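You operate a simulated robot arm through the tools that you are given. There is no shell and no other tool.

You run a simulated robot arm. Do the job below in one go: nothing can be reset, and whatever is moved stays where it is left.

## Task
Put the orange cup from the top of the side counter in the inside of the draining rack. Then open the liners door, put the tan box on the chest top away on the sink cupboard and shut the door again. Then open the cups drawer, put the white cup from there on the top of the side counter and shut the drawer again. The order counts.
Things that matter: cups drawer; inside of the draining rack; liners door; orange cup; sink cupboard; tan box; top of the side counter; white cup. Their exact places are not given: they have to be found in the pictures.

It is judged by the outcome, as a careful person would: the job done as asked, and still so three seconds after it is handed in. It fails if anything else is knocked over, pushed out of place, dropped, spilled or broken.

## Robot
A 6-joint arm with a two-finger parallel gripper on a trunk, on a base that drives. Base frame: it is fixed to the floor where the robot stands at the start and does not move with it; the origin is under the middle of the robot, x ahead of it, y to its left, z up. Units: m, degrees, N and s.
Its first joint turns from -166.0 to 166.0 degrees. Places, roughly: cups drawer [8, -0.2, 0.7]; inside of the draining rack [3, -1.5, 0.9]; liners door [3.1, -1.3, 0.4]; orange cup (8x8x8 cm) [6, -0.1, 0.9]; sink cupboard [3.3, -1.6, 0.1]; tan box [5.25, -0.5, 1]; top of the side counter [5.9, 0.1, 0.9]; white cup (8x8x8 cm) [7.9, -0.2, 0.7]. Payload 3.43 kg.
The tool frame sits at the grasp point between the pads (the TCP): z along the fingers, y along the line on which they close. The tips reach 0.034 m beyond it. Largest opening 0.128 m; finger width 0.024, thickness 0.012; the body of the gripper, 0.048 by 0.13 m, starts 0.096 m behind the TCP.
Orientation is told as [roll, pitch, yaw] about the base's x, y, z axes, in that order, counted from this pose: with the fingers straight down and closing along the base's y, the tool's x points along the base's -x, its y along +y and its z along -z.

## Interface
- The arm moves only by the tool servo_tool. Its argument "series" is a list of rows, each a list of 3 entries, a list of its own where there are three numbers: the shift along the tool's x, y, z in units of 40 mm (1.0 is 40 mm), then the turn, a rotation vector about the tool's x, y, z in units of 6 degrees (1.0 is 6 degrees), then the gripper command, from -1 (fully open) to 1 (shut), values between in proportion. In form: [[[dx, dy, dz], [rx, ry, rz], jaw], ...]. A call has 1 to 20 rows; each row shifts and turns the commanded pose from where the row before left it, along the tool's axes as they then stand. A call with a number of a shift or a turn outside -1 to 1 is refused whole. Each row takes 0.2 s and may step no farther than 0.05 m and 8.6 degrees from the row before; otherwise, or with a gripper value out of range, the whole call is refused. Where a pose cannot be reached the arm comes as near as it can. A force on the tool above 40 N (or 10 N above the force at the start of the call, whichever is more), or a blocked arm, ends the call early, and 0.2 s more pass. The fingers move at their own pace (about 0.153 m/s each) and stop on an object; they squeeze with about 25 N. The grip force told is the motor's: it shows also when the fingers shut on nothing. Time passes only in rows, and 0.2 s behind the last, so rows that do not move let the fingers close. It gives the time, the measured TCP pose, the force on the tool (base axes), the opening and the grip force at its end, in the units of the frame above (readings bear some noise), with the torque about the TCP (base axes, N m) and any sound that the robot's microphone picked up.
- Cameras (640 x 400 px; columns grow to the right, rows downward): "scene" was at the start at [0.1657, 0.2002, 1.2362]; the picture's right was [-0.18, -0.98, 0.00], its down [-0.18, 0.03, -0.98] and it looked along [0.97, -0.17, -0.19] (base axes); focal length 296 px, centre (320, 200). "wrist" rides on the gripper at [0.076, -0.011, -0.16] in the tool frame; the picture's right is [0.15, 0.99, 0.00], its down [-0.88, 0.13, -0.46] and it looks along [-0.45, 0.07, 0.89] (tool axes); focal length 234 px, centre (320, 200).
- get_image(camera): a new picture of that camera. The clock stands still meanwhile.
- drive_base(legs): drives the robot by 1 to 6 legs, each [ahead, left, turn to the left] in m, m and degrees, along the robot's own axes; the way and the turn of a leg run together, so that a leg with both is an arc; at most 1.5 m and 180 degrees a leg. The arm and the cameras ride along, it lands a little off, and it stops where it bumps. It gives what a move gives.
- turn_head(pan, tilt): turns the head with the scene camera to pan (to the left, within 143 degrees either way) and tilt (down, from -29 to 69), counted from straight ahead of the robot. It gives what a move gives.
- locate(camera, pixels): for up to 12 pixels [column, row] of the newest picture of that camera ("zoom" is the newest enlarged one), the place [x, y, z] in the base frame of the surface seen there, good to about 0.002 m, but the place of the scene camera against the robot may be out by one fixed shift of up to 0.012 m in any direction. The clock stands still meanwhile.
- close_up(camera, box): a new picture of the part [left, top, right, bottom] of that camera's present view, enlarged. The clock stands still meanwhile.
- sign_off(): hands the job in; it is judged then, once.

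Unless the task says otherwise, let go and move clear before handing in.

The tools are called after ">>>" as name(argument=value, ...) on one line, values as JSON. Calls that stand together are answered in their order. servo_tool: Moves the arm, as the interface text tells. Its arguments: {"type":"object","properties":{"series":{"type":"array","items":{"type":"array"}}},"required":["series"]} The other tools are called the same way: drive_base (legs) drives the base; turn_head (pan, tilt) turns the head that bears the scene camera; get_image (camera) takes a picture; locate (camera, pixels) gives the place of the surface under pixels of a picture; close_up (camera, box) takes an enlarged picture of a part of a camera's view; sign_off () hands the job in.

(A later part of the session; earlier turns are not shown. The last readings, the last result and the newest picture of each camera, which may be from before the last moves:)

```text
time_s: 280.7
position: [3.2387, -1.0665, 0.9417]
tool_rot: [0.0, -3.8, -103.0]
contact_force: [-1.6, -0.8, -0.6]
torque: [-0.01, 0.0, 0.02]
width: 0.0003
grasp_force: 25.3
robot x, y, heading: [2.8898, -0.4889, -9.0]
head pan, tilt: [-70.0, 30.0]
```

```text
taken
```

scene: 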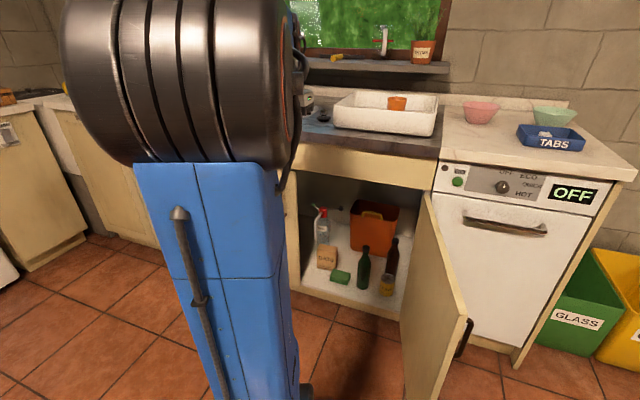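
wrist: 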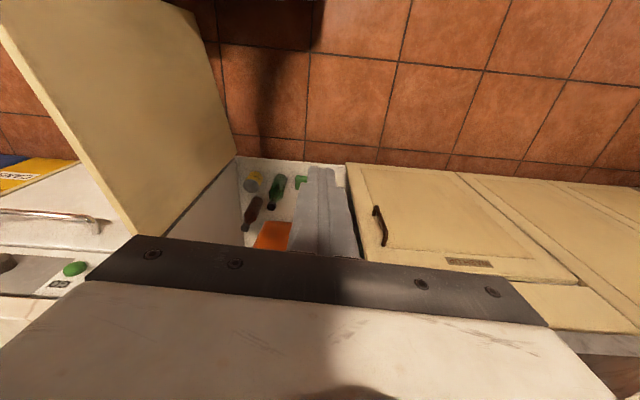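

The way is clear. I'll carry the closed gripper over the door to its outer (hinge) side at about (2.72,-0.95), staying high.

>>> servo_tool(series=[[[-0.05, -0.97, 0], [0, 0, 0], 1], [[-0.05, -0.97, 0], [0, 0, 0], 1], [[-0.05, -0.97, 0], [0, 0, 0], 1], [[-0.05, -0.97, 0], [0, 0, 0], 1], [[-0.05, -0.97, 0], [0, 0, 0], 1], [[-0.05, -0.97, 0], [0, 0, 0], 1], [[-0.05, -0.97, 0], [0, 0, 0], 1], [[-0.05, -0.97, 0], [0, 0, 0], 1], [[-0.05, -0.97, 0], [0, 0, 0], 1], [[-0.05, -0.97, 0], [0, 0, 0], 1], [[-0.05, -0.97, 0], [0, 0, 0], 1], [[-0.05, -0.97, 0], [0, 0, 0], 1], [[-0.05, -0.97, 0], [0, 0, 0], 1], [[0, 0, 0], [0, 0, 0], 1]])

>>> get_image(camera="wrist")

>>> get_image(camera="scene")

```text
time_s: 283.7
position: [2.7387, -0.9818, 0.9435]
tool_rot: [0.0, -3.8, -103.0]
contact_force: [-1.2, 0.8, 0.4]
torque: [0.0, -0.02, 0.0]
width: 0.0
grasp_force: 25.3
robot x, y, heading: [2.8906, -0.4843, -9.2]
head pan, tilt: [-70.0, 30.0]
```

```text
taken
```

wrist: 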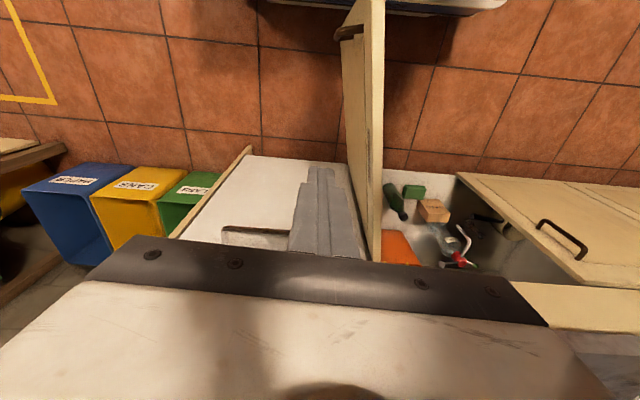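

```text
taken
```

scene: 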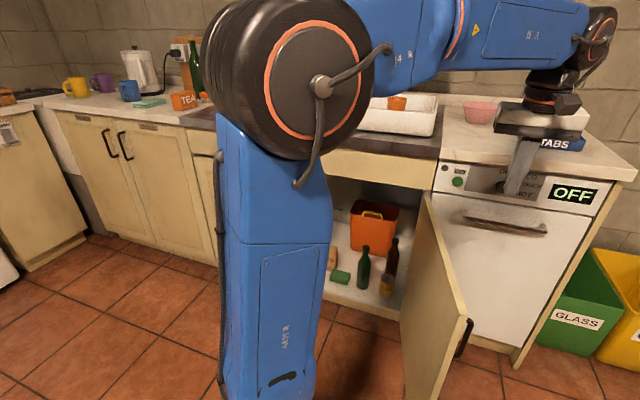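

The tool is on the door's outer side; the door's top edge is at (370,130). I'll verify the gap, then descend.

>>> locate(camera="wrist", pixels=[[367, 150], [378, 150], [372, 220], [375, 60], [352, 100], [350, 36], [365, 240]])

```text
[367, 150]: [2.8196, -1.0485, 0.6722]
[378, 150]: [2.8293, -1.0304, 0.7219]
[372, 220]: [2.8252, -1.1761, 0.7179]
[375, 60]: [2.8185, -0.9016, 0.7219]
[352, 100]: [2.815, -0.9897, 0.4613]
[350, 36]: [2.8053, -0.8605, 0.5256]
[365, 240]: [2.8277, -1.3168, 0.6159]
```

Outer face is at x≈2.815; 6 cm clear of the fingers. I'll descend to z≈0.70.

>>> servo_tool(series=[[[0.066, 0, 0.99], [0, 0, 0], 1], [[0.066, 0, 0.99], [0, 0, 0], 1], [[0.066, 0, 0.99], [0, 0, 0], 1], [[0.066, 0, 0.99], [0, 0, 0], 1], [[0.066, 0, 0.99], [0, 0, 0], 1], [[0.066, 0, 0.99], [0, 0, 0], 1], [[0, 0, 0], [0, 0, 0], 1]])

>>> get_image(camera="scene")

```text
time_s: 285.3
position: [2.7378, -0.9822, 0.703]
tool_rot: [0.0, -3.8, -103.0]
contact_force: [-0.8, -0.5, 0.1]
torque: [-0.01, 0.0, -0.01]
width: 0.0
grasp_force: 25.3
robot x, y, heading: [2.8871, -0.4885, -9.0]
head pan, tilt: [-70.0, 30.0]
```

```text
taken
```

scene: 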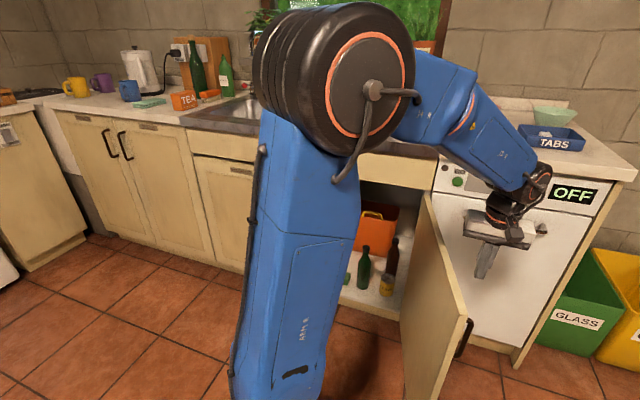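

In place. I'll push the door's outer face along its closing arc, about 65° first.

>>> servo_tool(series=[[[0.403, 0.788, 0], [0, 0, 0], 1], [[0.318, 0.826, 0], [0, 0, 0], 1], [[0.231, 0.854, 0], [0, 0, 0], 1], [[0.14, 0.874, 0], [0, 0, 0], 1], [[0.048, 0.884, 0], [0, 0, 0], 1], [[-0.045, 0.884, 0], [0, 0, 0], 1]])

>>> get_image(camera="scene")

>>> servo_tool(series=[[[-0.137, 0.874, 0], [0, 0, 0], 1], [[-0.227, 0.855, 0], [0, 0, 0], 1], [[-0.316, 0.827, 0], [0, 0, 0], 1], [[-0.4, 0.789, 0], [0, 0, 0], 1], [[-0.48, 0.743, 0], [0, 0, 0], 1]])

>>> get_image(camera="scene")

>>> get_image(camera="wrist")

```text
time_s: 286.7
position: [2.9517, -0.9829, 0.7028]
tool_rot: [0.0, -3.8, -103.0]
contact_force: [0.1, 1.4, 0.7]
torque: [0.0, -0.02, 0.02]
width: 0.0001
grasp_force: 24.6
robot x, y, heading: [2.8945, -0.487, -8.6]
head pan, tilt: [-70.0, 30.0]
```

```text
taken
```

scene: 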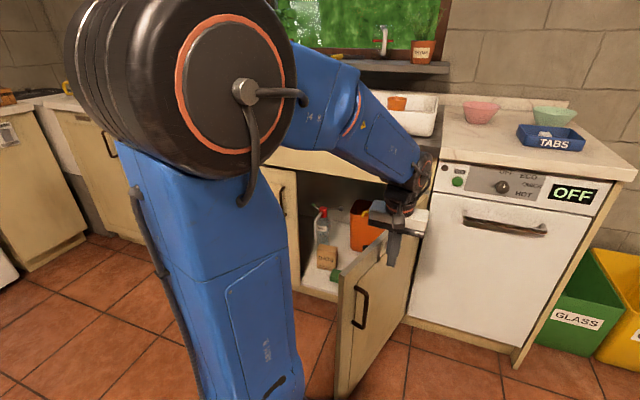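

```text
time_s: 287.9
position: [3.0945, -1.0804, 0.706]
tool_rot: [0.0, -3.8, -103.1]
contact_force: [-0.6, 0.4, 0.5]
torque: [0.01, 0.02, 0.02]
width: 0.0001
grasp_force: 25.3
robot x, y, heading: [2.8866, -0.4915, -8.7]
head pan, tilt: [-70.0, 30.0]
```

```text
taken
```

scene: 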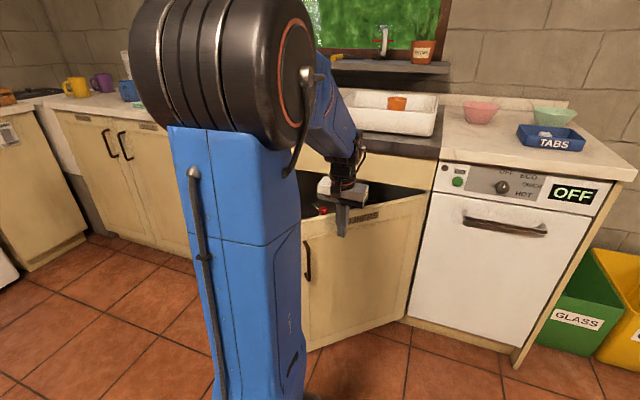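

```text
taken
```

wrist: 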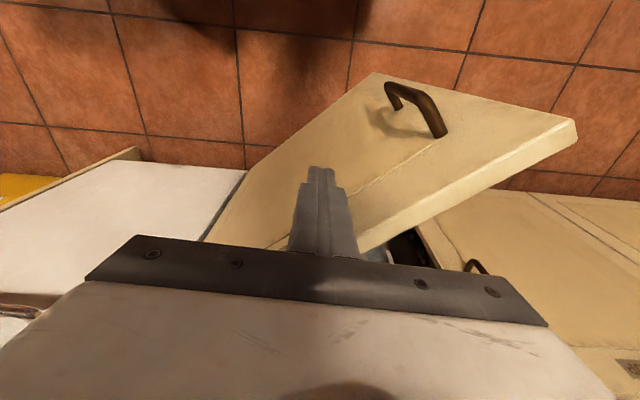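

The door is closing nicely (≈40° left). I'll push about 18° further, then change to a tilted tool for the last part so the wrist clears the worktop.

>>> servo_tool(series=[[[-0.556, 0.689, 0], [0, 0, 0], 1], [[-0.625, 0.627, 0], [0, 0, 0], 1], [[-0.687, 0.558, 0], [0, 0, 0], 1], [[0, 0, 0], [0, 0, 0], 1]])

>>> get_image(camera="wrist")

>>> locate(camera="wrist", pixels=[[500, 120], [430, 150], [380, 170], [440, 200], [460, 190]])

```text
time_s: 288.9
position: [3.1533, -1.1724, 0.7111]
tool_rot: [-0.1, -3.7, -103.0]
contact_force: [-0.8, 0.7, 0.0]
torque: [-0.01, -0.01, 0.02]
width: 0.0
grasp_force: 24.7
robot x, y, heading: [2.8906, -0.4919, -8.8]
head pan, tilt: [-70.0, 30.0]
```

```text
taken
```

wrist: 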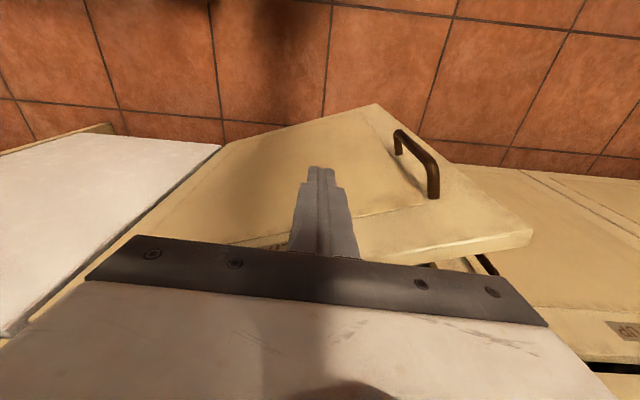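

```text
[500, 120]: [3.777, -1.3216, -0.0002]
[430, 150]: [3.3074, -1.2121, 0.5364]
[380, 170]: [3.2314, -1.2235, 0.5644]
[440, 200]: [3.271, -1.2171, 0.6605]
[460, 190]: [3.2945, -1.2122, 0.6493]
```

About 20° left. I'll lean the tool 30° back toward me so the wrist stays clear of the worktop, then push the door shut.

>>> servo_tool(series=[[[0, 0, 0], [0, -1, 0], 1], [[0, 0, 0], [0, -1, 0], 1], [[0, 0, 0], [0, -1, 0], 1], [[0, 0, 0], [0, -1, 0], 1], [[0, 0, 0], [0, -1, 0], 1], [[0, 0, 0], [0, 0, 0], 1]])

>>> servo_tool(series=[[[-0.607, 0.483, 0.426], [0, 0, 0], 1], [[-0.645, 0.403, 0.452], [0, 0, 0], 1], [[-0.676, 0.319, 0.474], [0, 0, 0], 1]])

>>> get_image(camera="wrist")

>>> get_image(camera="scene")

```text
time_s: 290.3
position: [3.1516, -1.171, 0.7133]
tool_rot: [-0.1, -33.9, -103.0]
contact_force: [-0.2, -0.7, -0.5]
torque: [-0.03, -0.03, -0.02]
width: 0.0
grasp_force: 25.0
robot x, y, heading: [2.8905, -0.4873, -8.9]
head pan, tilt: [-70.0, 30.0]
```

```text
time_s: 291.1
position: [3.1791, -1.2743, 0.7118]
tool_rot: [0.1, -33.7, -103.0]
contact_force: [-0.1, 0.6, 0.4]
torque: [0.02, 0.0, -0.03]
width: 0.0
grasp_force: 24.9
robot x, y, heading: [2.8864, -0.4879, -8.9]
head pan, tilt: [-70.0, 30.0]
```

```text
taken
```

wrist: 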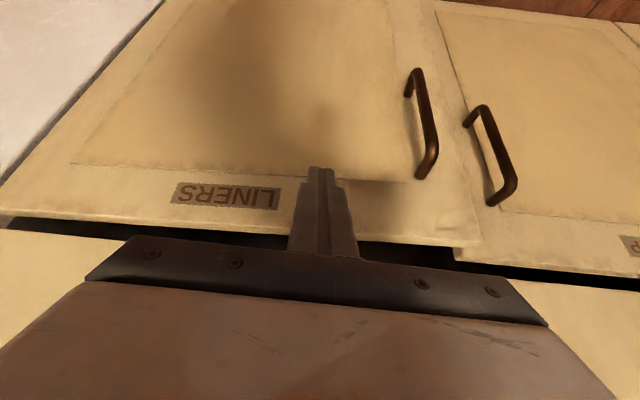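

```text
taken
```

scene: 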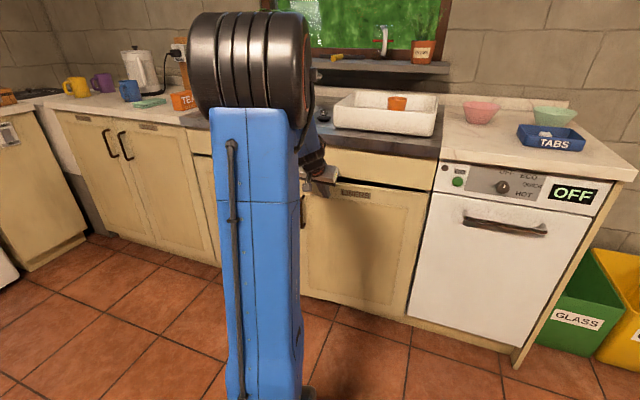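

Only a few degrees remain. I'll lower slightly and push the last bit until the door seats.

>>> servo_tool(series=[[[-0.2, 0.1, 0.9], [0, 0, 0], 1], [[-0.4, 0.08, 0.28], [0, 0, 0], 1], [[-0.2, 0.04, 0.14], [0, 0, 0], 1], [[-0.2, 0.04, 0.14], [0, 0, 0], 1], [[-0.1, 0, 0.07], [0, 0, 0], 1], [[0, 0, 0], [0, 0, 0], 1]])

>>> get_image(camera="wrist")

>>> locate(camera="wrist", pixels=[[420, 120], [440, 200], [470, 180], [380, 150], [250, 150], [100, 100]])

```text
time_s: 291.9
position: [3.1714, -1.3264, 0.6834]
tool_rot: [-0.1, -33.5, -103.2]
contact_force: [1.7, 13.1, 5.5]
torque: [0.1, -0.05, 0.02]
width: 0.0
grasp_force: 25.1
robot x, y, heading: [2.8929, -0.4878, -9.0]
head pan, tilt: [-70.0, 30.0]
stopped in row 4: the force on the tool passed its limit at 59 N (the readings are from after the stop); the commanded pose is now the measured one
```

```text
taken
```

wrist: 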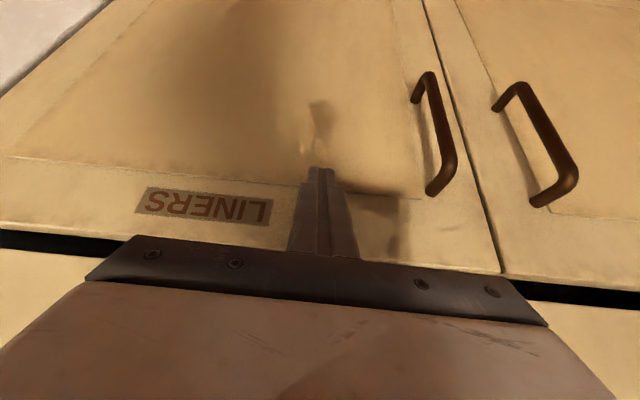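

```text
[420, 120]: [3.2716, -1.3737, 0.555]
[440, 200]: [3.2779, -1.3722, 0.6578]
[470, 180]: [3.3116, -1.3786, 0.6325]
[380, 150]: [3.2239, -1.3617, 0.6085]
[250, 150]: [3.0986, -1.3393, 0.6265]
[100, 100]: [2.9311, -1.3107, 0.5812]
```

LINERS is flush again (face at (3.3116,-1.3786), same as before) — step two done. I'll retract, bring the tool upright, yaw forward and bring the arm back to the front.

>>> servo_tool(series=[[[0.829, 0, -0.559], [0, 0, 0], 1], [[0.829, 0, -0.559], [0, 0, 0], 1], [[0.829, 0, -0.559], [0, 0, 0], 1], [[0.829, 0, -0.559], [0, 0, 0], 1], [[-0.2, 0.3, -0.9], [0, 0.93, 0], 1], [[-0.2, 0.3, -0.9], [0, 0.93, 0], 1], [[-0.2, 0.3, -0.9], [0, 0.93, 0], 1], [[-0.2, 0.3, -0.9], [0, 0.93, 0], 1], [[-0.1, 0.3, -0.9], [0, 0.93, 0], 1], [[0, 0, -0.9], [0, 0.93, 0], 1], [[0, 0, -0.9], [0, 0, 0], 1]])

>>> servo_tool(series=[[[0, 0, 0], [0, 0, -1], 1], [[0, 0, 0], [0, 0, -1], 1], [[0, 0, 0], [0, 0, -1], 1], [[0, 0, 0], [0, 0, -1], 1], [[0, 0, 0], [0, 0, -1], 1], [[0, 0, 0], [0, 0, -1], 1], [[0, 0, 0], [0, 0, -1], 1], [[0, 0, 0], [0, 0, -1], 1], [[0, 0, 0], [0, 0, -1], 1], [[0, 0, 0], [0, 0, -1], 1], [[0, 0, 0], [0, 0, -1], 1], [[0, 0, 0], [0, 0, -1], 1], [[0, 0, 0], [0, 0, -1], 1], [[0, 0, 0], [0, 0, -1], 1], [[0, 0, 0], [0, 0, -1], 1], [[0, 0, 0], [0, 0, -0.7], 1]])

>>> get_image(camera="scene")

```text
time_s: 294.3
position: [3.2757, -1.1454, 0.9361]
tool_rot: [-0.1, 0.0, -103.0]
contact_force: [-0.5, -0.3, -0.1]
torque: [-0.01, 0.0, -0.01]
width: 0.0
grasp_force: 25.0
robot x, y, heading: [2.8918, -0.4874, -8.5]
head pan, tilt: [-70.0, 30.0]
```

```text
time_s: 297.7
position: [3.2747, -1.1474, 0.9356]
tool_rot: [-0.1, 0.3, -8.8]
contact_force: [0.1, 0.4, 0.1]
torque: [0.0, 0.03, 0.04]
width: 0.0002
grasp_force: 25.2
robot x, y, heading: [2.8916, -0.491, -8.8]
head pan, tilt: [-70.0, 30.0]
```

```text
taken
```

scene: 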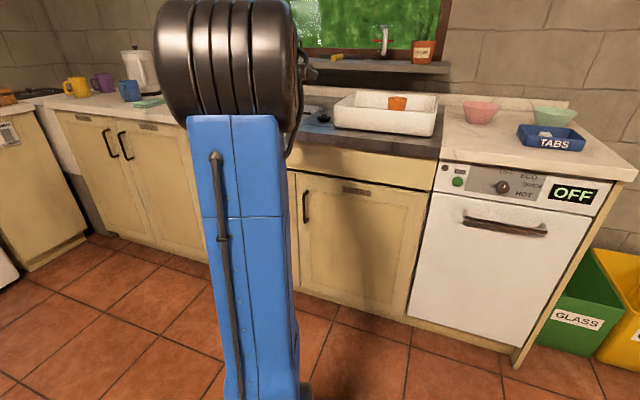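

The door is shut. I'll bring the arm to the front and then drive back to the galley kitchen for the cups drawer.

>>> servo_tool(series=[[[-0.182, 0.95, -0.308], [0, 0, 0], 1], [[-0.182, 0.95, -0.308], [0, 0, 0], 1], [[-0.182, 0.95, -0.308], [0, 0, 0], 1], [[-0.182, 0.95, -0.308], [0, 0, 0], 1], [[-0.182, 0.95, -0.308], [0, 0, 0], 1], [[-0.182, 0.95, -0.308], [0, 0, 0], 1], [[-0.182, 0.95, -0.308], [0, 0, 0], 1], [[-0.182, 0.95, -0.308], [0, 0, 0], 1], [[-0.182, 0.95, -0.308], [0, 0, 0], 1], [[-0.182, 0.95, -0.308], [0, 0, 0], 1], [[-0.182, 0.95, -0.308], [0, 0, 0], 1], [[-0.182, 0.95, -0.308], [0, 0, 0], 1], [[-0.182, 0.95, -0.308], [0, 0, 0], 1], [[-0.182, 0.95, -0.308], [0, 0, 0], 1], [[0, 0, 0], [0, 0, 0], 1]])

>>> drive_base(legs=[[0.5, 0, 8.7], [0.72, -0.05, 0]])

```text
time_s: 300.9
position: [3.4622, -0.6328, 1.1065]
tool_rot: [-0.1, 0.1, -8.9]
contact_force: [0.1, 0.3, 0.5]
torque: [0.0, 0.0, -0.01]
width: 0.0
grasp_force: 25.4
robot x, y, heading: [2.8927, -0.487, -8.9]
head pan, tilt: [-70.0, 30.0]
```

```text
time_s: 307.4
position: [4.6871, -0.641, 1.106]
tool_rot: [0.0, 0.1, -0.6]
contact_force: [0.7, -0.4, 1.4]
torque: [0.0, 0.0, -0.01]
width: 0.0002
grasp_force: 24.6
robot x, y, heading: [4.0986, -0.5777, -0.5]
head pan, tilt: [-70.0, 30.0]
```

Now at (4.10,-0.58). I'll shift to (4.18,-0.66), turn to 90°, go up the passage at x≈4.36 to y≈1.1 and face +x again.

>>> drive_base(legs=[[0.08, -0.08, 0], [0, 0, 90.5], [0, -0.18, 0], [1.0, 0, 0], [0.76, 0, 0], [0, 0, -90]])

>>> turn_head(pan=-15, tilt=15)

>>> get_image(camera="scene")

```text
time_s: 325.9
position: [4.9332, 1.0442, 1.107]
tool_rot: [-0.1, 0.2, 0.0]
contact_force: [-0.2, -0.1, 0.4]
torque: [0.02, -0.03, -0.01]
width: 0.0001
grasp_force: 24.4
robot x, y, heading: [4.346, 1.0995, 0.2]
head pan, tilt: [-70.0, 30.0]
```

```text
time_s: 327.1
position: [4.9329, 1.0442, 1.1051]
tool_rot: [-0.1, 0.0, 0.1]
contact_force: [0.2, 0.6, 0.4]
torque: [-0.02, 0.02, 0.01]
width: 0.0002
grasp_force: 25.2
robot x, y, heading: [4.3482, 1.0985, -0.2]
head pan, tilt: [-15.0, 15.0]
```

```text
taken
```

scene: 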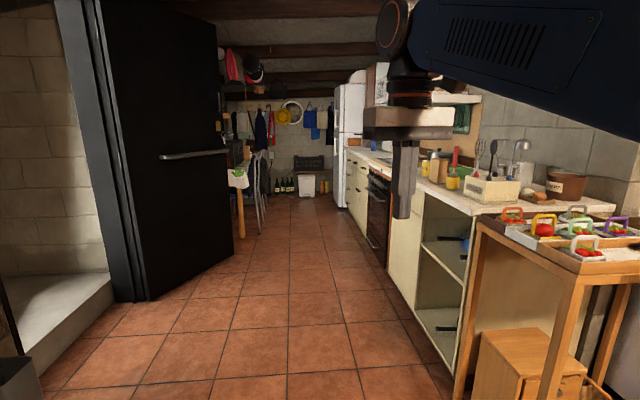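

The galley floor is clear. I'll drive in to x≈5.85, turn parallel to the counter (-10°), and go on to x≈7.0.

>>> drive_base(legs=[[1.5, 0, 0], [0, 0, -10], [1.2, 0, 0]])

>>> turn_head(pan=-35, tilt=25)

>>> get_image(camera="scene")

>>> turn_head(pan=10, tilt=25)

>>> get_image(camera="scene")

```text
time_s: 341.0
position: [7.6135, 0.7402, 1.1065]
tool_rot: [-0.1, 0.1, -8.6]
contact_force: [0.8, 0.1, -0.4]
torque: [0.02, -0.03, -0.03]
width: 0.0003
grasp_force: 25.4
robot x, y, heading: [7.0437, 0.886, -8.3]
head pan, tilt: [-15.0, 15.0]
```

```text
time_s: 341.8
position: [7.6129, 0.7422, 1.1063]
tool_rot: [-0.1, 0.1, -8.7]
contact_force: [-0.6, -0.3, 0.6]
torque: [0.0, 0.03, -0.01]
width: 0.0
grasp_force: 24.9
robot x, y, heading: [7.0414, 0.8861, -8.6]
head pan, tilt: [-35.0, 25.0]
```

```text
taken
```

scene: 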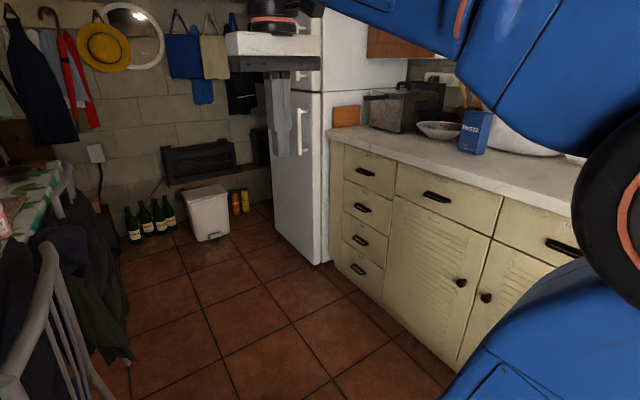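

```text
time_s: 342.9
position: [7.6131, 0.7415, 1.1071]
tool_rot: [-0.2, 0.2, -8.8]
contact_force: [0.3, -0.5, 0.5]
torque: [-0.04, 0.01, -0.01]
width: 0.0
grasp_force: 25.0
robot x, y, heading: [7.0389, 0.8868, -8.2]
head pan, tilt: [10.0, 25.0]
```

```text
taken
```

scene: 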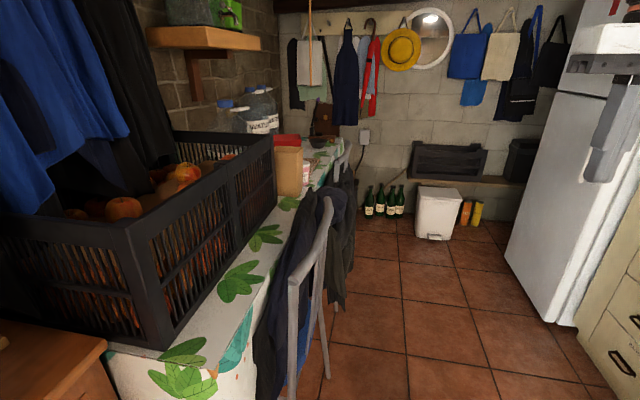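

The drawer stack is at scene (365,220) beside the fridge, with more top drawers at (430,190) and (560,240). A table with a crate and chairs is close on my left. I'll zoom to read labels.

>>> turn_head(pan=-35, tilt=25)

>>> close_up(camera="scene", box=[320, 130, 580, 300])

>>> get_image(camera="scene")

>>> locate(camera="scene", pixels=[[368, 171], [345, 150], [392, 190], [436, 197], [362, 208], [410, 165], [480, 330], [330, 250], [90, 300], [60, 190], [320, 262], [220, 330]])

```text
time_s: 344.0
position: [7.6132, 0.7419, 1.106]
tool_rot: [-0.1, 0.1, -8.7]
contact_force: [-0.6, 0.5, -0.1]
torque: [-0.03, 0.01, -0.01]
width: 0.0
grasp_force: 24.6
robot x, y, heading: [7.0403, 0.883, -8.7]
head pan, tilt: [-35.0, 25.0]
```

```text
2.35 times, centred on (450, 215) of scene
```

zoom: 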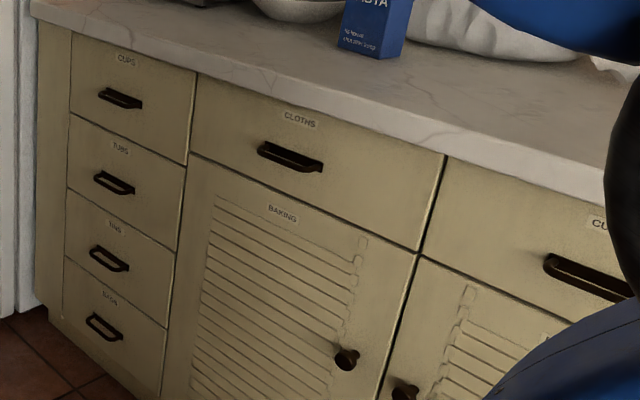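

```text
taken
```

scene: 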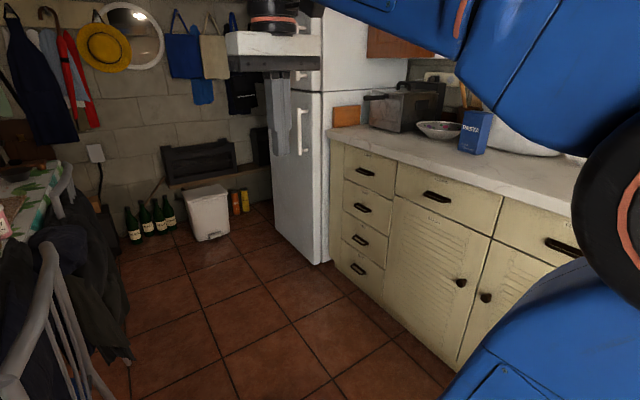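

```text
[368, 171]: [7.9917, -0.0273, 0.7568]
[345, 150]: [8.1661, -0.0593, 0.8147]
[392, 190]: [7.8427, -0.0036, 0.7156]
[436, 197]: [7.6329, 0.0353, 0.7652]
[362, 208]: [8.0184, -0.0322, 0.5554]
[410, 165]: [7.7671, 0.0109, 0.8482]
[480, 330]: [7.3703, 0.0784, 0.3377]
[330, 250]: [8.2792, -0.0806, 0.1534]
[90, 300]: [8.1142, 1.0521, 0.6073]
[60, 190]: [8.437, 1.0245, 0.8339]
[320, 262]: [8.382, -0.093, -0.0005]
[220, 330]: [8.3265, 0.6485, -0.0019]
```

CUPS is the top drawer of the stack, handle near (7.99,-0.02,0.757). Chairs block standing square in front, so I'll stand parallel to the counter at about (7.2,0.62) and reach forward-right.

>>> drive_base(legs=[[0.12, -0.25, -1.3]])

>>> turn_head(pan=-30, tilt=30)

>>> get_image(camera="scene")

>>> close_up(camera="scene", box=[320, 130, 480, 230])

```text
time_s: 346.0
position: [7.688, 0.4627, 1.1051]
tool_rot: [0.0, 0.1, -9.7]
contact_force: [0.1, -0.5, 0.0]
torque: [0.0, 0.03, 0.03]
width: 0.0002
grasp_force: 25.2
robot x, y, heading: [7.1179, 0.6142, -9.6]
head pan, tilt: [-35.0, 25.0]
```

```text
time_s: 346.6
position: [7.6884, 0.4623, 1.1059]
tool_rot: [0.0, 0.1, -9.8]
contact_force: [0.1, 0.4, 0.1]
torque: [0.03, 0.0, -0.02]
width: 0.0
grasp_force: 25.5
robot x, y, heading: [7.1202, 0.6145, -9.8]
head pan, tilt: [-30.0, 30.0]
```

```text
taken
```

scene: 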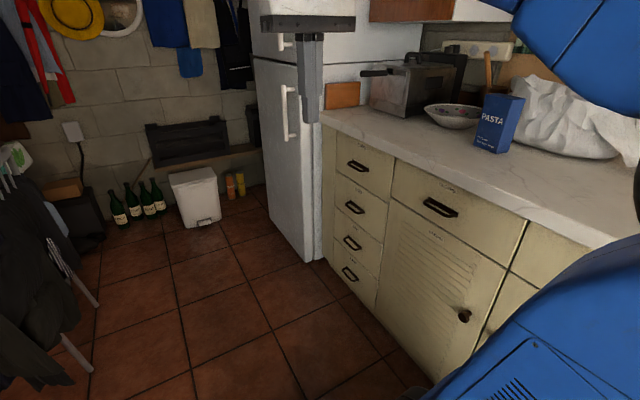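

```text
4.00 times, centred on (400, 180) of scene
```

zoom: 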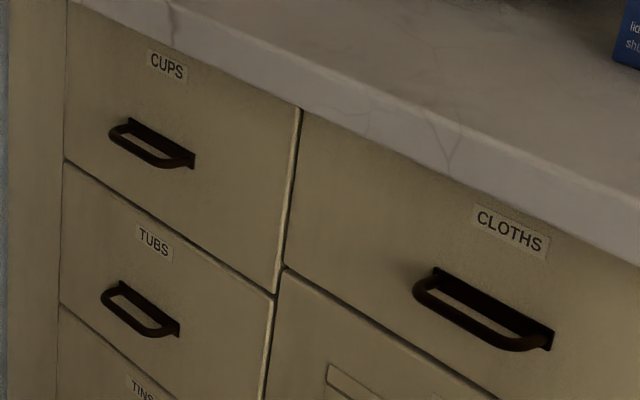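

The CUPS handle is a horizontal loop at zoom (150,145). I'll move in front of it and roll the tool about its x axis so it points at the drawer with the fingers closing vertically.

>>> servo_tool(series=[[[-0.889, -0.219, 0.294], [0, 0, 0], 0], [[-0.889, -0.219, 0.294], [0, 0, 0], 0], [[-0.889, -0.219, 0.294], [0, 0, 0], 0], [[-0.889, -0.219, 0.294], [0, 0, 0], 0], [[-0.889, -0.219, 0.294], [0, 0, 0], 0], [[-0.889, -0.219, 0.294], [0, 0, 0], 0], [[-0.889, -0.219, 0.294], [0, 0, 0], 0], [[-0.889, -0.219, 0.294], [0, 0, 0], 0], [[-0.889, -0.219, 0.294], [0, 0, 0], 0]])

>>> servo_tool(series=[[[0, 0, 0], [1, 0, 0], 0], [[0, 0, 0], [1, 0, 0], 0], [[0, 0, 0], [1, 0, 0], 0], [[0, 0, 0], [1, 0, 0], 0], [[0, 0, 0], [1, 0, 0], 0], [[0, 0, 0], [1, 0, 0], 0], [[0, 0, 0], [1, 0, 0], 0], [[0, 0, 0], [1, 0, 0], 0], [[0, 0, 0], [1, 0, 0], 0], [[0, 0, 0], [1, 0, 0], 0], [[0, 0, 0], [1, 0, 0], 0], [[0, 0, 0], [1, 0, 0], 0], [[0, 0, 0], [1, 0, 0], 0], [[0, 0, 0], [1, 0, 0], 0], [[0, 0, 0], [1, 0, 0], 0]])

>>> get_image(camera="wrist")

>>> get_image(camera="scene")

```text
time_s: 348.6
position: [7.9912, 0.3306, 1.0007]
tool_rot: [-0.1, -0.1, -9.9]
contact_force: [-0.4, 0.2, 1.0]
torque: [-0.03, -0.1, 0.03]
width: 0.0641
grasp_force: 0.0
robot x, y, heading: [7.1179, 0.616, -9.8]
head pan, tilt: [-30.0, 30.0]
```

```text
time_s: 351.9
position: [7.9893, 0.3308, 1.0006]
tool_rot: [-90.1, 0.1, -9.9]
contact_force: [0.5, 0.9, -0.3]
torque: [0.02, -0.01, 0.0]
width: 0.0641
grasp_force: 0.1
robot x, y, heading: [7.1175, 0.617, -9.9]
head pan, tilt: [-30.0, 30.0]
```

```text
taken
```

wrist: 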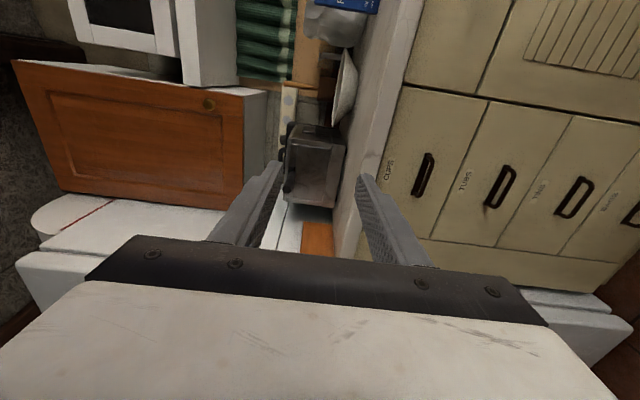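

```text
taken
```

scene: 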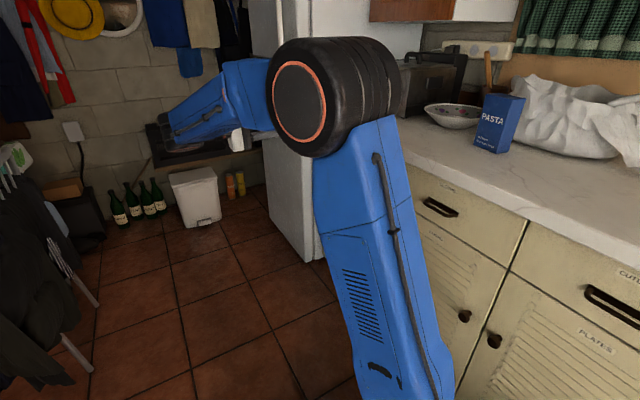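

The tool is level with the fingers closing vertically; the wrist sees the CUPS handle at (423,175). I'll locate it.

>>> close_up(camera="wrist", box=[360, 100, 520, 240])

>>> locate(camera="wrist", pixels=[[428, 158], [424, 172], [418, 190], [416, 175], [440, 175], [400, 150], [385, 240], [500, 185], [432, 156], [380, 120]])

```text
2.86 times, centred on (440, 170) of wrist
```

zoom: 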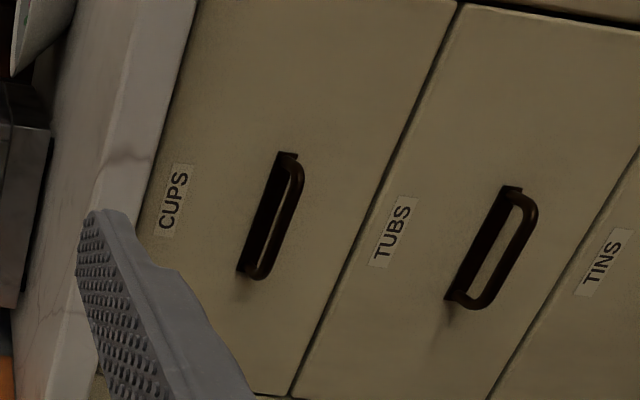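

```text
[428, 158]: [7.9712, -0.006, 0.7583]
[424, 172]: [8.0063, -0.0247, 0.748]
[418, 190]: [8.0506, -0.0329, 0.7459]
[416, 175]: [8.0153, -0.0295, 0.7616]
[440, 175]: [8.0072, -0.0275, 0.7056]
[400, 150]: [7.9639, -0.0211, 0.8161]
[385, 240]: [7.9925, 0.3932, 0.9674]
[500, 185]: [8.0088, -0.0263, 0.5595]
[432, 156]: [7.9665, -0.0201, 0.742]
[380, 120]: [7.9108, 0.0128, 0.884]
```

>>> locate(camera="wrist", pixels=[[432, 163], [430, 169], [427, 177], [425, 183], [421, 191], [428, 176], [426, 179], [424, 177], [421, 176]])

```text
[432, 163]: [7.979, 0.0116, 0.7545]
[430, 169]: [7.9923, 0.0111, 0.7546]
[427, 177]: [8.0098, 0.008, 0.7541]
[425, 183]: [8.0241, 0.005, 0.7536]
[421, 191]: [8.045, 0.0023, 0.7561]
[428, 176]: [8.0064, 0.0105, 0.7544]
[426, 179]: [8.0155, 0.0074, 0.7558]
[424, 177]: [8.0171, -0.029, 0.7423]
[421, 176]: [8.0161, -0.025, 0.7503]
```

The bar's front is at (8.008,0.0085,0.7545), face at y≈-0.0275. I'll lower to bar height, shift 7 cm along the counter, and re-check.

>>> servo_tool(series=[[[-0.266, 0.879, 0], [0, 0, 0], 0.2], [[-0.266, 0.879, 0], [0, 0, 0], 0.2], [[-0.266, 0.879, 0], [0, 0, 0], 0.2], [[-0.266, 0.879, 0], [0, 0, 0], 0.2], [[-0.266, 0.879, 0], [0, 0, 0], 0.2], [[-0.266, 0.879, 0], [0, 0, 0], 0.2], [[-0.266, 0.879, 0], [0, 0, 0], 0.2], [[0, 0, 0.9], [0, 0, 0], 0.2], [[0, 0, 0.9], [0, 0, 0], 0.2], [[0, 0, 0.9], [0, 0, 0], 0.2], [[0, 0, 0.9], [0, 0, 0], 0.2], [[0, 0, 0], [0, 0, 0], 0.2]])

>>> get_image(camera="wrist")

```text
time_s: 354.4
position: [8.0367, 0.1719, 0.7541]
tool_rot: [-90.1, 0.1, -9.8]
contact_force: [1.6, -0.3, 0.1]
torque: [0.0, 0.01, 0.02]
width: 0.0511
grasp_force: 0.0
robot x, y, heading: [7.1156, 0.613, -9.6]
head pan, tilt: [-30.0, 30.0]
```

```text
taken
```

wrist: 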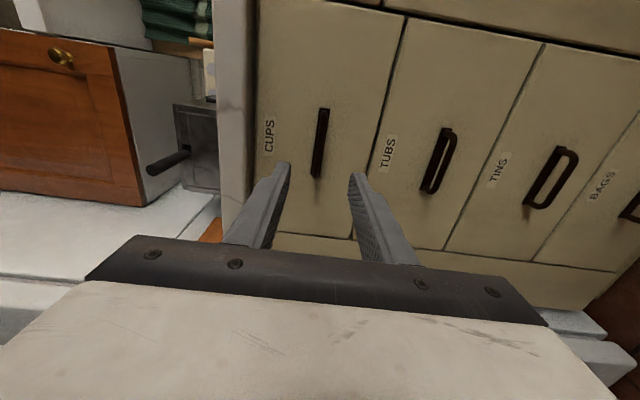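

>>> locate(camera="wrist", pixels=[[322, 115], [320, 130], [318, 150], [316, 170], [323, 142], [316, 142], [300, 140], [345, 140]])

```text
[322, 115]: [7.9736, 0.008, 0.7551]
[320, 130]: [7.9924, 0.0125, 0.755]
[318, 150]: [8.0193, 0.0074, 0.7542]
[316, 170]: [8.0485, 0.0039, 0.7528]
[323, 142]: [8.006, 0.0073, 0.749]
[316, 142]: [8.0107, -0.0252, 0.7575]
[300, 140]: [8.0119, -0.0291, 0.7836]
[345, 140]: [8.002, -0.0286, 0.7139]
```

Aligned in height and along the bar. I'll advance 15.6 cm so the bar sits between the pads.

>>> servo_tool(series=[[[-0.06, 0, 0.9], [0, 0, 0], 0.2], [[0, 0, 0.9], [0, 0, 0], 0.2], [[0, 0, 0.9], [0, 0, 0], 0.2], [[0, 0, 0.8], [0, 0, 0], 0.2], [[0, 0, 0.4], [0, 0, 0], 0.2], [[0, 0, 0], [0, 0, 0], 0.2]])

>>> get_image(camera="wrist")

```text
time_s: 355.9
position: [8.0168, 0.02, 0.7527]
tool_rot: [-90.2, 0.1, -10.0]
contact_force: [-0.1, -0.2, 0.2]
torque: [-0.01, 0.0, -0.03]
width: 0.0514
grasp_force: 0.0
robot x, y, heading: [7.1187, 0.621, -9.7]
head pan, tilt: [-30.0, 30.0]
```

```text
taken
```

wrist: 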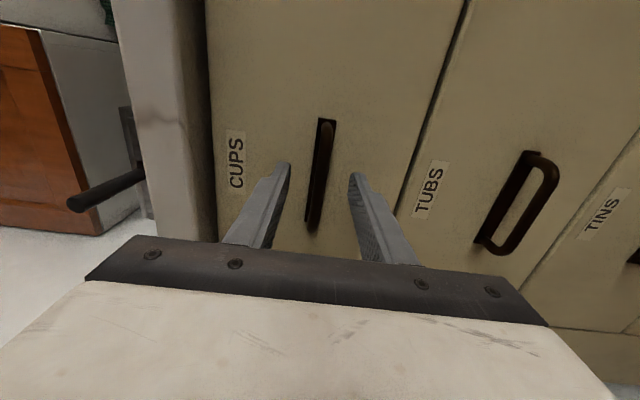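

The bar at (318,175) is between the fingers. I'll close and pull gently.

>>> servo_tool(series=[[[0, 0, 0.12], [0, 0, 0], 0.2], [[0, 0, 0], [0, 0, 0], 0.6], [[0, 0, 0], [0, 0, 0], 1], [[0, 0, 0], [0, 0, 0], 1]])

>>> servo_tool(series=[[[0, 0, -0.3], [0, 0, 0], 1], [[0, 0, -0.4], [0, 0, 0], 1], [[0, 0, -0.5], [0, 0, 0], 1], [[0, 0, -0.5], [0, 0, 0], 1]])

>>> get_image(camera="wrist")

```text
time_s: 356.9
position: [8.0163, 0.0154, 0.7524]
tool_rot: [-90.1, 0.0, -9.8]
contact_force: [1.9, -1.1, 2.7]
torque: [-0.06, -0.06, 0.16]
width: 0.0094
grasp_force: 42.8
robot x, y, heading: [7.1214, 0.618, -9.7]
head pan, tilt: [-30.0, 30.0]
```

```text
time_s: 357.9
position: [8.0274, 0.0809, 0.7533]
tool_rot: [-90.0, 0.1, -9.8]
contact_force: [25.2, -5.8, -4.6]
torque: [0.01, -0.17, 1.27]
width: 0.0095
grasp_force: 43.1
robot x, y, heading: [7.1176, 0.6187, -9.8]
head pan, tilt: [-30.0, 30.0]
```

```text
taken
```

wrist: 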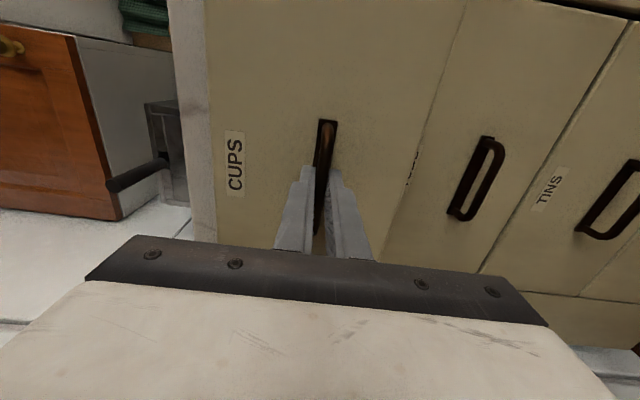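

The drawer slides out (6.5 cm), with a 25 N side force; I'll nudge slightly along +x while pulling further.

>>> servo_tool(series=[[[-0.05, 0, -0.3], [0, 0, 0], 1], [[-0.03, 0, -0.5], [0, 0, 0], 1], [[-0.02, 0, -0.6], [0, 0, 0], 1], [[-0.02, 0, -0.6], [0, 0, 0], 1]])

>>> get_image(camera="wrist")

>>> get_image(camera="scene")

```text
time_s: 358.7
position: [8.0365, 0.134, 0.7531]
tool_rot: [-90.0, 0.1, -10.2]
contact_force: [-3.4, -0.4, -0.5]
torque: [-0.04, -0.24, 1.19]
width: 0.0094
grasp_force: 43.0
robot x, y, heading: [7.1185, 0.6154, -9.9]
head pan, tilt: [-30.0, 30.0]
stopped in row 4: the force on the tool passed its limit at 40 N (the readings are from after the stop); the commanded pose is now the measured one
```

```text
taken
```

wrist: 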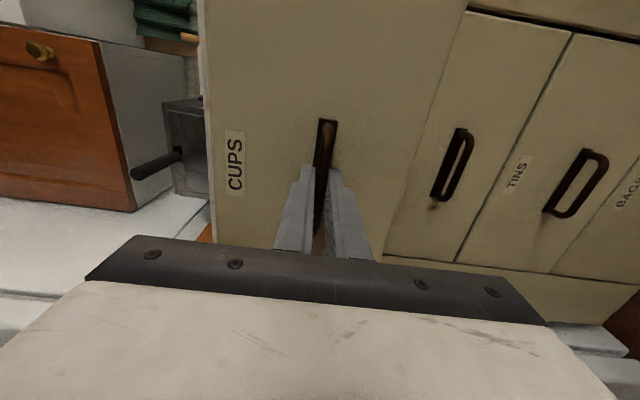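

```text
taken
```

scene: 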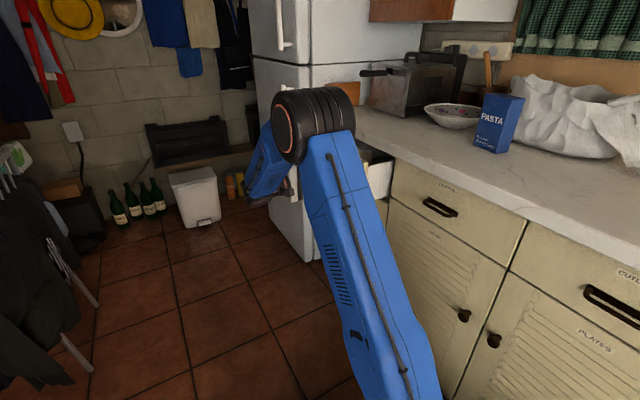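

The drawer is about 12 cm out; the stop released the strain. I'll continue straight in shorter pulls, watching the force.

>>> servo_tool(series=[[[0, 0, -0.4], [0, 0, 0], 1], [[0, 0, -0.4], [0, 0, 0], 1], [[0, 0, -0.4], [0, 0, 0], 1]])

>>> servo_tool(series=[[[0, 0, -0.4], [0, 0, 0], 1], [[0, 0, -0.4], [0, 0, 0], 1], [[0, 0, -0.4], [0, 0, 0], 1]])

```text
time_s: 359.5
position: [8.0446, 0.1809, 0.7535]
tool_rot: [-90.0, 0.1, -10.4]
contact_force: [-16.9, 2.1, 3.6]
torque: [-0.07, -0.24, -0.58]
width: 0.0092
grasp_force: 43.0
robot x, y, heading: [7.1174, 0.6188, -10.1]
head pan, tilt: [-30.0, 30.0]
```

```text
time_s: 360.3
position: [8.0532, 0.2289, 0.753]
tool_rot: [-90.0, 0.1, -10.3]
contact_force: [-21.9, 2.6, -8.2]
torque: [0.05, -0.4, 0.64]
width: 0.0095
grasp_force: 43.2
robot x, y, heading: [7.1193, 0.6168, -9.8]
head pan, tilt: [-30.0, 30.0]
```

>>> servo_tool(series=[[[0.05, 0, -0.3], [0, 0, 0], 1], [[0, 0, -0.4], [0, 0, 0], 1], [[0, 0, -0.4], [0, 0, 0], 1], [[0, 0, -0.4], [0, 0, 0], 1]])

>>> get_image(camera="scene")

>>> get_image(camera="wrist")

```text
time_s: 361.3
position: [8.0632, 0.289, 0.7543]
tool_rot: [-90.0, 0.3, -10.4]
contact_force: [-16.2, 1.8, -32.3]
torque: [0.25, -0.64, 0.42]
width: 0.0095
grasp_force: 43.1
robot x, y, heading: [7.1185, 0.6204, -9.8]
head pan, tilt: [-30.0, 30.0]
```

```text
taken
```

scene: 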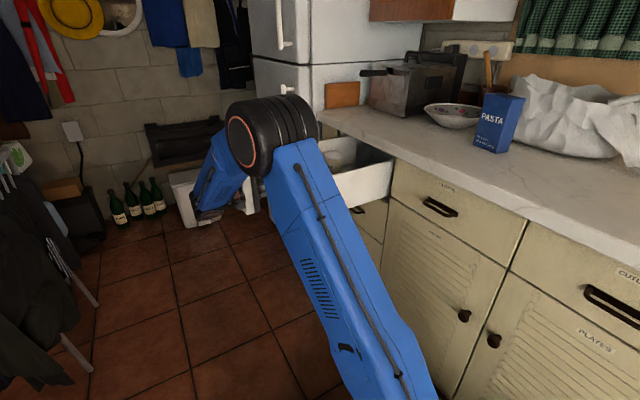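

```text
taken
```

wrist: 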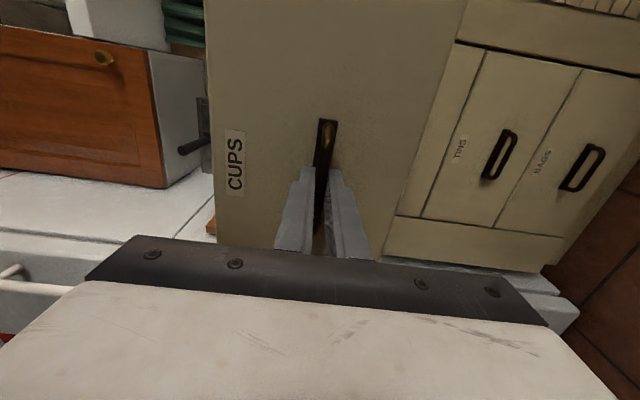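

The drawer is ~27 cm out and contents show at (345,160); a -32 N vertical strain has built up. I'll relax it by opening the jaws a little, then zoom into the drawer.

>>> servo_tool(series=[[[0, 0, 0], [0, 0, 0], 0.5], [[0, 0, 0], [0, 0, 0], 0.4], [[0, 0, 0], [0, 0, 0], 0.4]])

>>> close_up(camera="scene", box=[300, 120, 420, 220])

>>> get_image(camera="scene")

>>> locate(camera="scene", pixels=[[345, 150], [335, 145], [340, 160], [385, 160], [360, 152], [330, 152], [365, 145], [385, 185], [352, 160]])

```text
time_s: 362.1
position: [8.0647, 0.2891, 0.7568]
tool_rot: [-90.0, 0.1, -10.2]
contact_force: [0.3, 0.5, 0.6]
torque: [0.02, -0.04, -0.02]
width: 0.0384
grasp_force: 0.0
robot x, y, heading: [7.1185, 0.6176, -10.0]
head pan, tilt: [-30.0, 30.0]
```

```text
4.00 times, centred on (360, 170) of scene
```

zoom: 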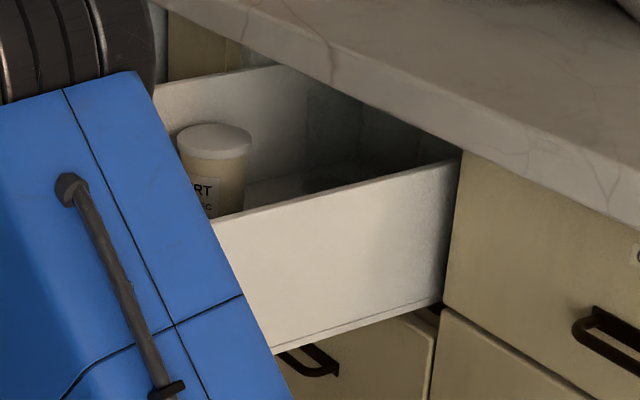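

```text
taken
```

scene: 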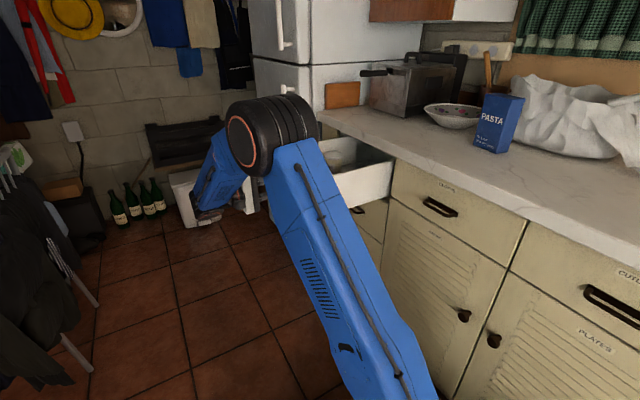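

```text
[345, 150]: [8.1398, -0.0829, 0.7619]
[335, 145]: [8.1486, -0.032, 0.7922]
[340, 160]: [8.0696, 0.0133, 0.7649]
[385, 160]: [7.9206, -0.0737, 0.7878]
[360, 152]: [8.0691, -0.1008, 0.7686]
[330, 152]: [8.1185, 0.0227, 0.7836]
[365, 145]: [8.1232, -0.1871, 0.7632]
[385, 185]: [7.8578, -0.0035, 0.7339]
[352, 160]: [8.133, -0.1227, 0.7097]
```

A labelled jar stands in the drawer near (8.09,0.0); the white cup is hidden from here. I'll back off the handle, rise, return to tool-down, and look in from above with the wrist camera.

>>> servo_tool(series=[[[0, 0, -0.5], [0, 0, 0], 0.2], [[0, 0, -0.9], [0, 0, 0], 0.2], [[0, 0, -0.4], [0, 0, 0], 0.2], [[0, -0.9, 0], [0, 0, 0], 0.2], [[0, -0.95, 0], [0, 0, 0], 0.2], [[0, -0.95, 0], [0, 0, 0], 0.2], [[0, -0.95, 0], [0, 0, 0], 0.2], [[0, -0.95, 0], [0, 0, 0], 0.2], [[0, -0.95, 0], [0, 0, 0], 0.2], [[0, -0.95, 0], [0, 0, 0], 0.2], [[0, 0, 0], [0, 0, 0], 0.2]])

>>> servo_tool(series=[[[0, 0, 0], [-1, 0, 0], 0], [[0, 0, 0], [-1, 0, 0], 0], [[0, 0, 0], [-1, 0, 0], 0], [[0, 0, 0], [-1, 0, 0], 0], [[0, 0, 0], [-1, 0, 0], 0], [[0, 0, 0], [-1, 0, 0], 0], [[0, 0, 0], [-1, 0, 0], 0], [[0, 0, 0], [-1, 0, 0], 0], [[0, 0, 0], [-1, 0, 0], 0], [[0, 0, 0], [-1, 0, 0], 0], [[0, 0, 0], [-1, 0, 0], 0], [[0, 0, 0], [-1, 0, 0], 0], [[0, 0, 0], [-1, 0, 0], 0], [[0, 0, 0], [-1, 0, 0], 0], [[0, 0, 0], [-1, 0, 0], 0]])

>>> get_image(camera="wrist")

>>> get_image(camera="scene")

```text
time_s: 364.5
position: [8.0761, 0.3603, 1.0196]
tool_rot: [-90.0, 0.2, -10.2]
contact_force: [-0.3, 0.0, -0.3]
torque: [-0.01, 0.0, -0.03]
width: 0.0512
grasp_force: 0.1
robot x, y, heading: [7.1156, 0.6192, -9.8]
head pan, tilt: [-30.0, 30.0]
```

```text
time_s: 367.7
position: [8.0776, 0.3603, 1.0159]
tool_rot: [0.0, 0.1, -10.1]
contact_force: [-0.6, -0.5, -0.1]
torque: [-0.02, 0.02, 0.01]
width: 0.0642
grasp_force: 0.1
robot x, y, heading: [7.1197, 0.6192, -9.8]
head pan, tilt: [-30.0, 30.0]
```

```text
taken
```

wrist: 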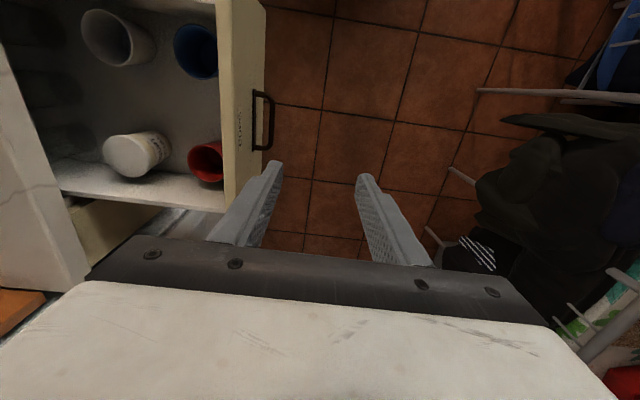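

```text
taken
```

scene: 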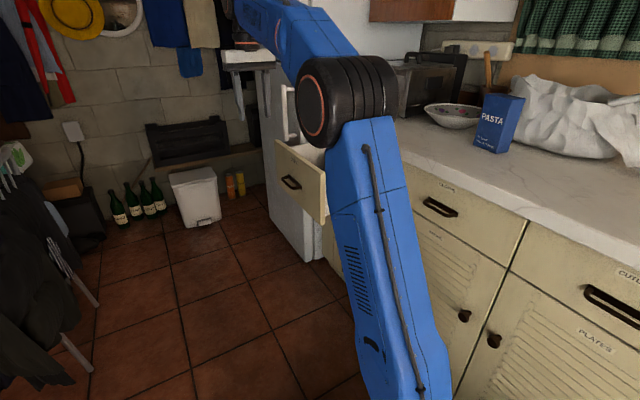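

From above the drawer holds a white cup at wrist (115,40), a blue cup (195,50), a red cup (205,160) and a white-lidded jar (135,155). I'll move closer over it and locate the white cup.

>>> servo_tool(series=[[[0.9, -0.3, 0], [0, 0, 0], 0], [[0.9, -0.3, 0], [0, 0, 0], 0], [[0.9, -0.3, 0], [0, 0, 0], 0], [[0, 0, 0], [0, 0, 0], 0]])

>>> get_image(camera="wrist")

```text
time_s: 368.7
position: [7.9635, 0.3436, 1.0186]
tool_rot: [0.0, 0.2, -10.3]
contact_force: [-0.8, 0.0, -0.5]
torque: [0.01, 0.03, 0.0]
width: 0.0643
grasp_force: 0.1
robot x, y, heading: [7.1197, 0.6157, -9.8]
head pan, tilt: [-30.0, 30.0]
```

```text
taken
```

wrist: 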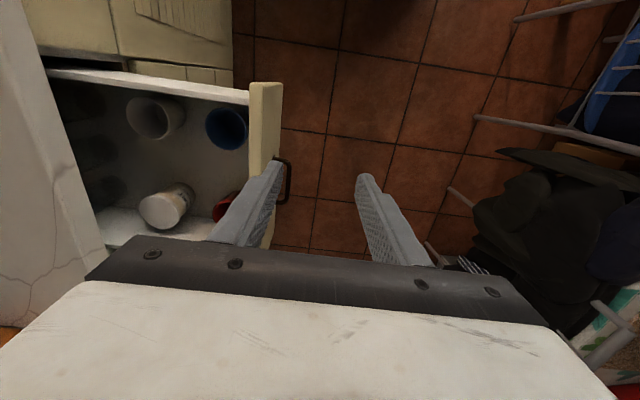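

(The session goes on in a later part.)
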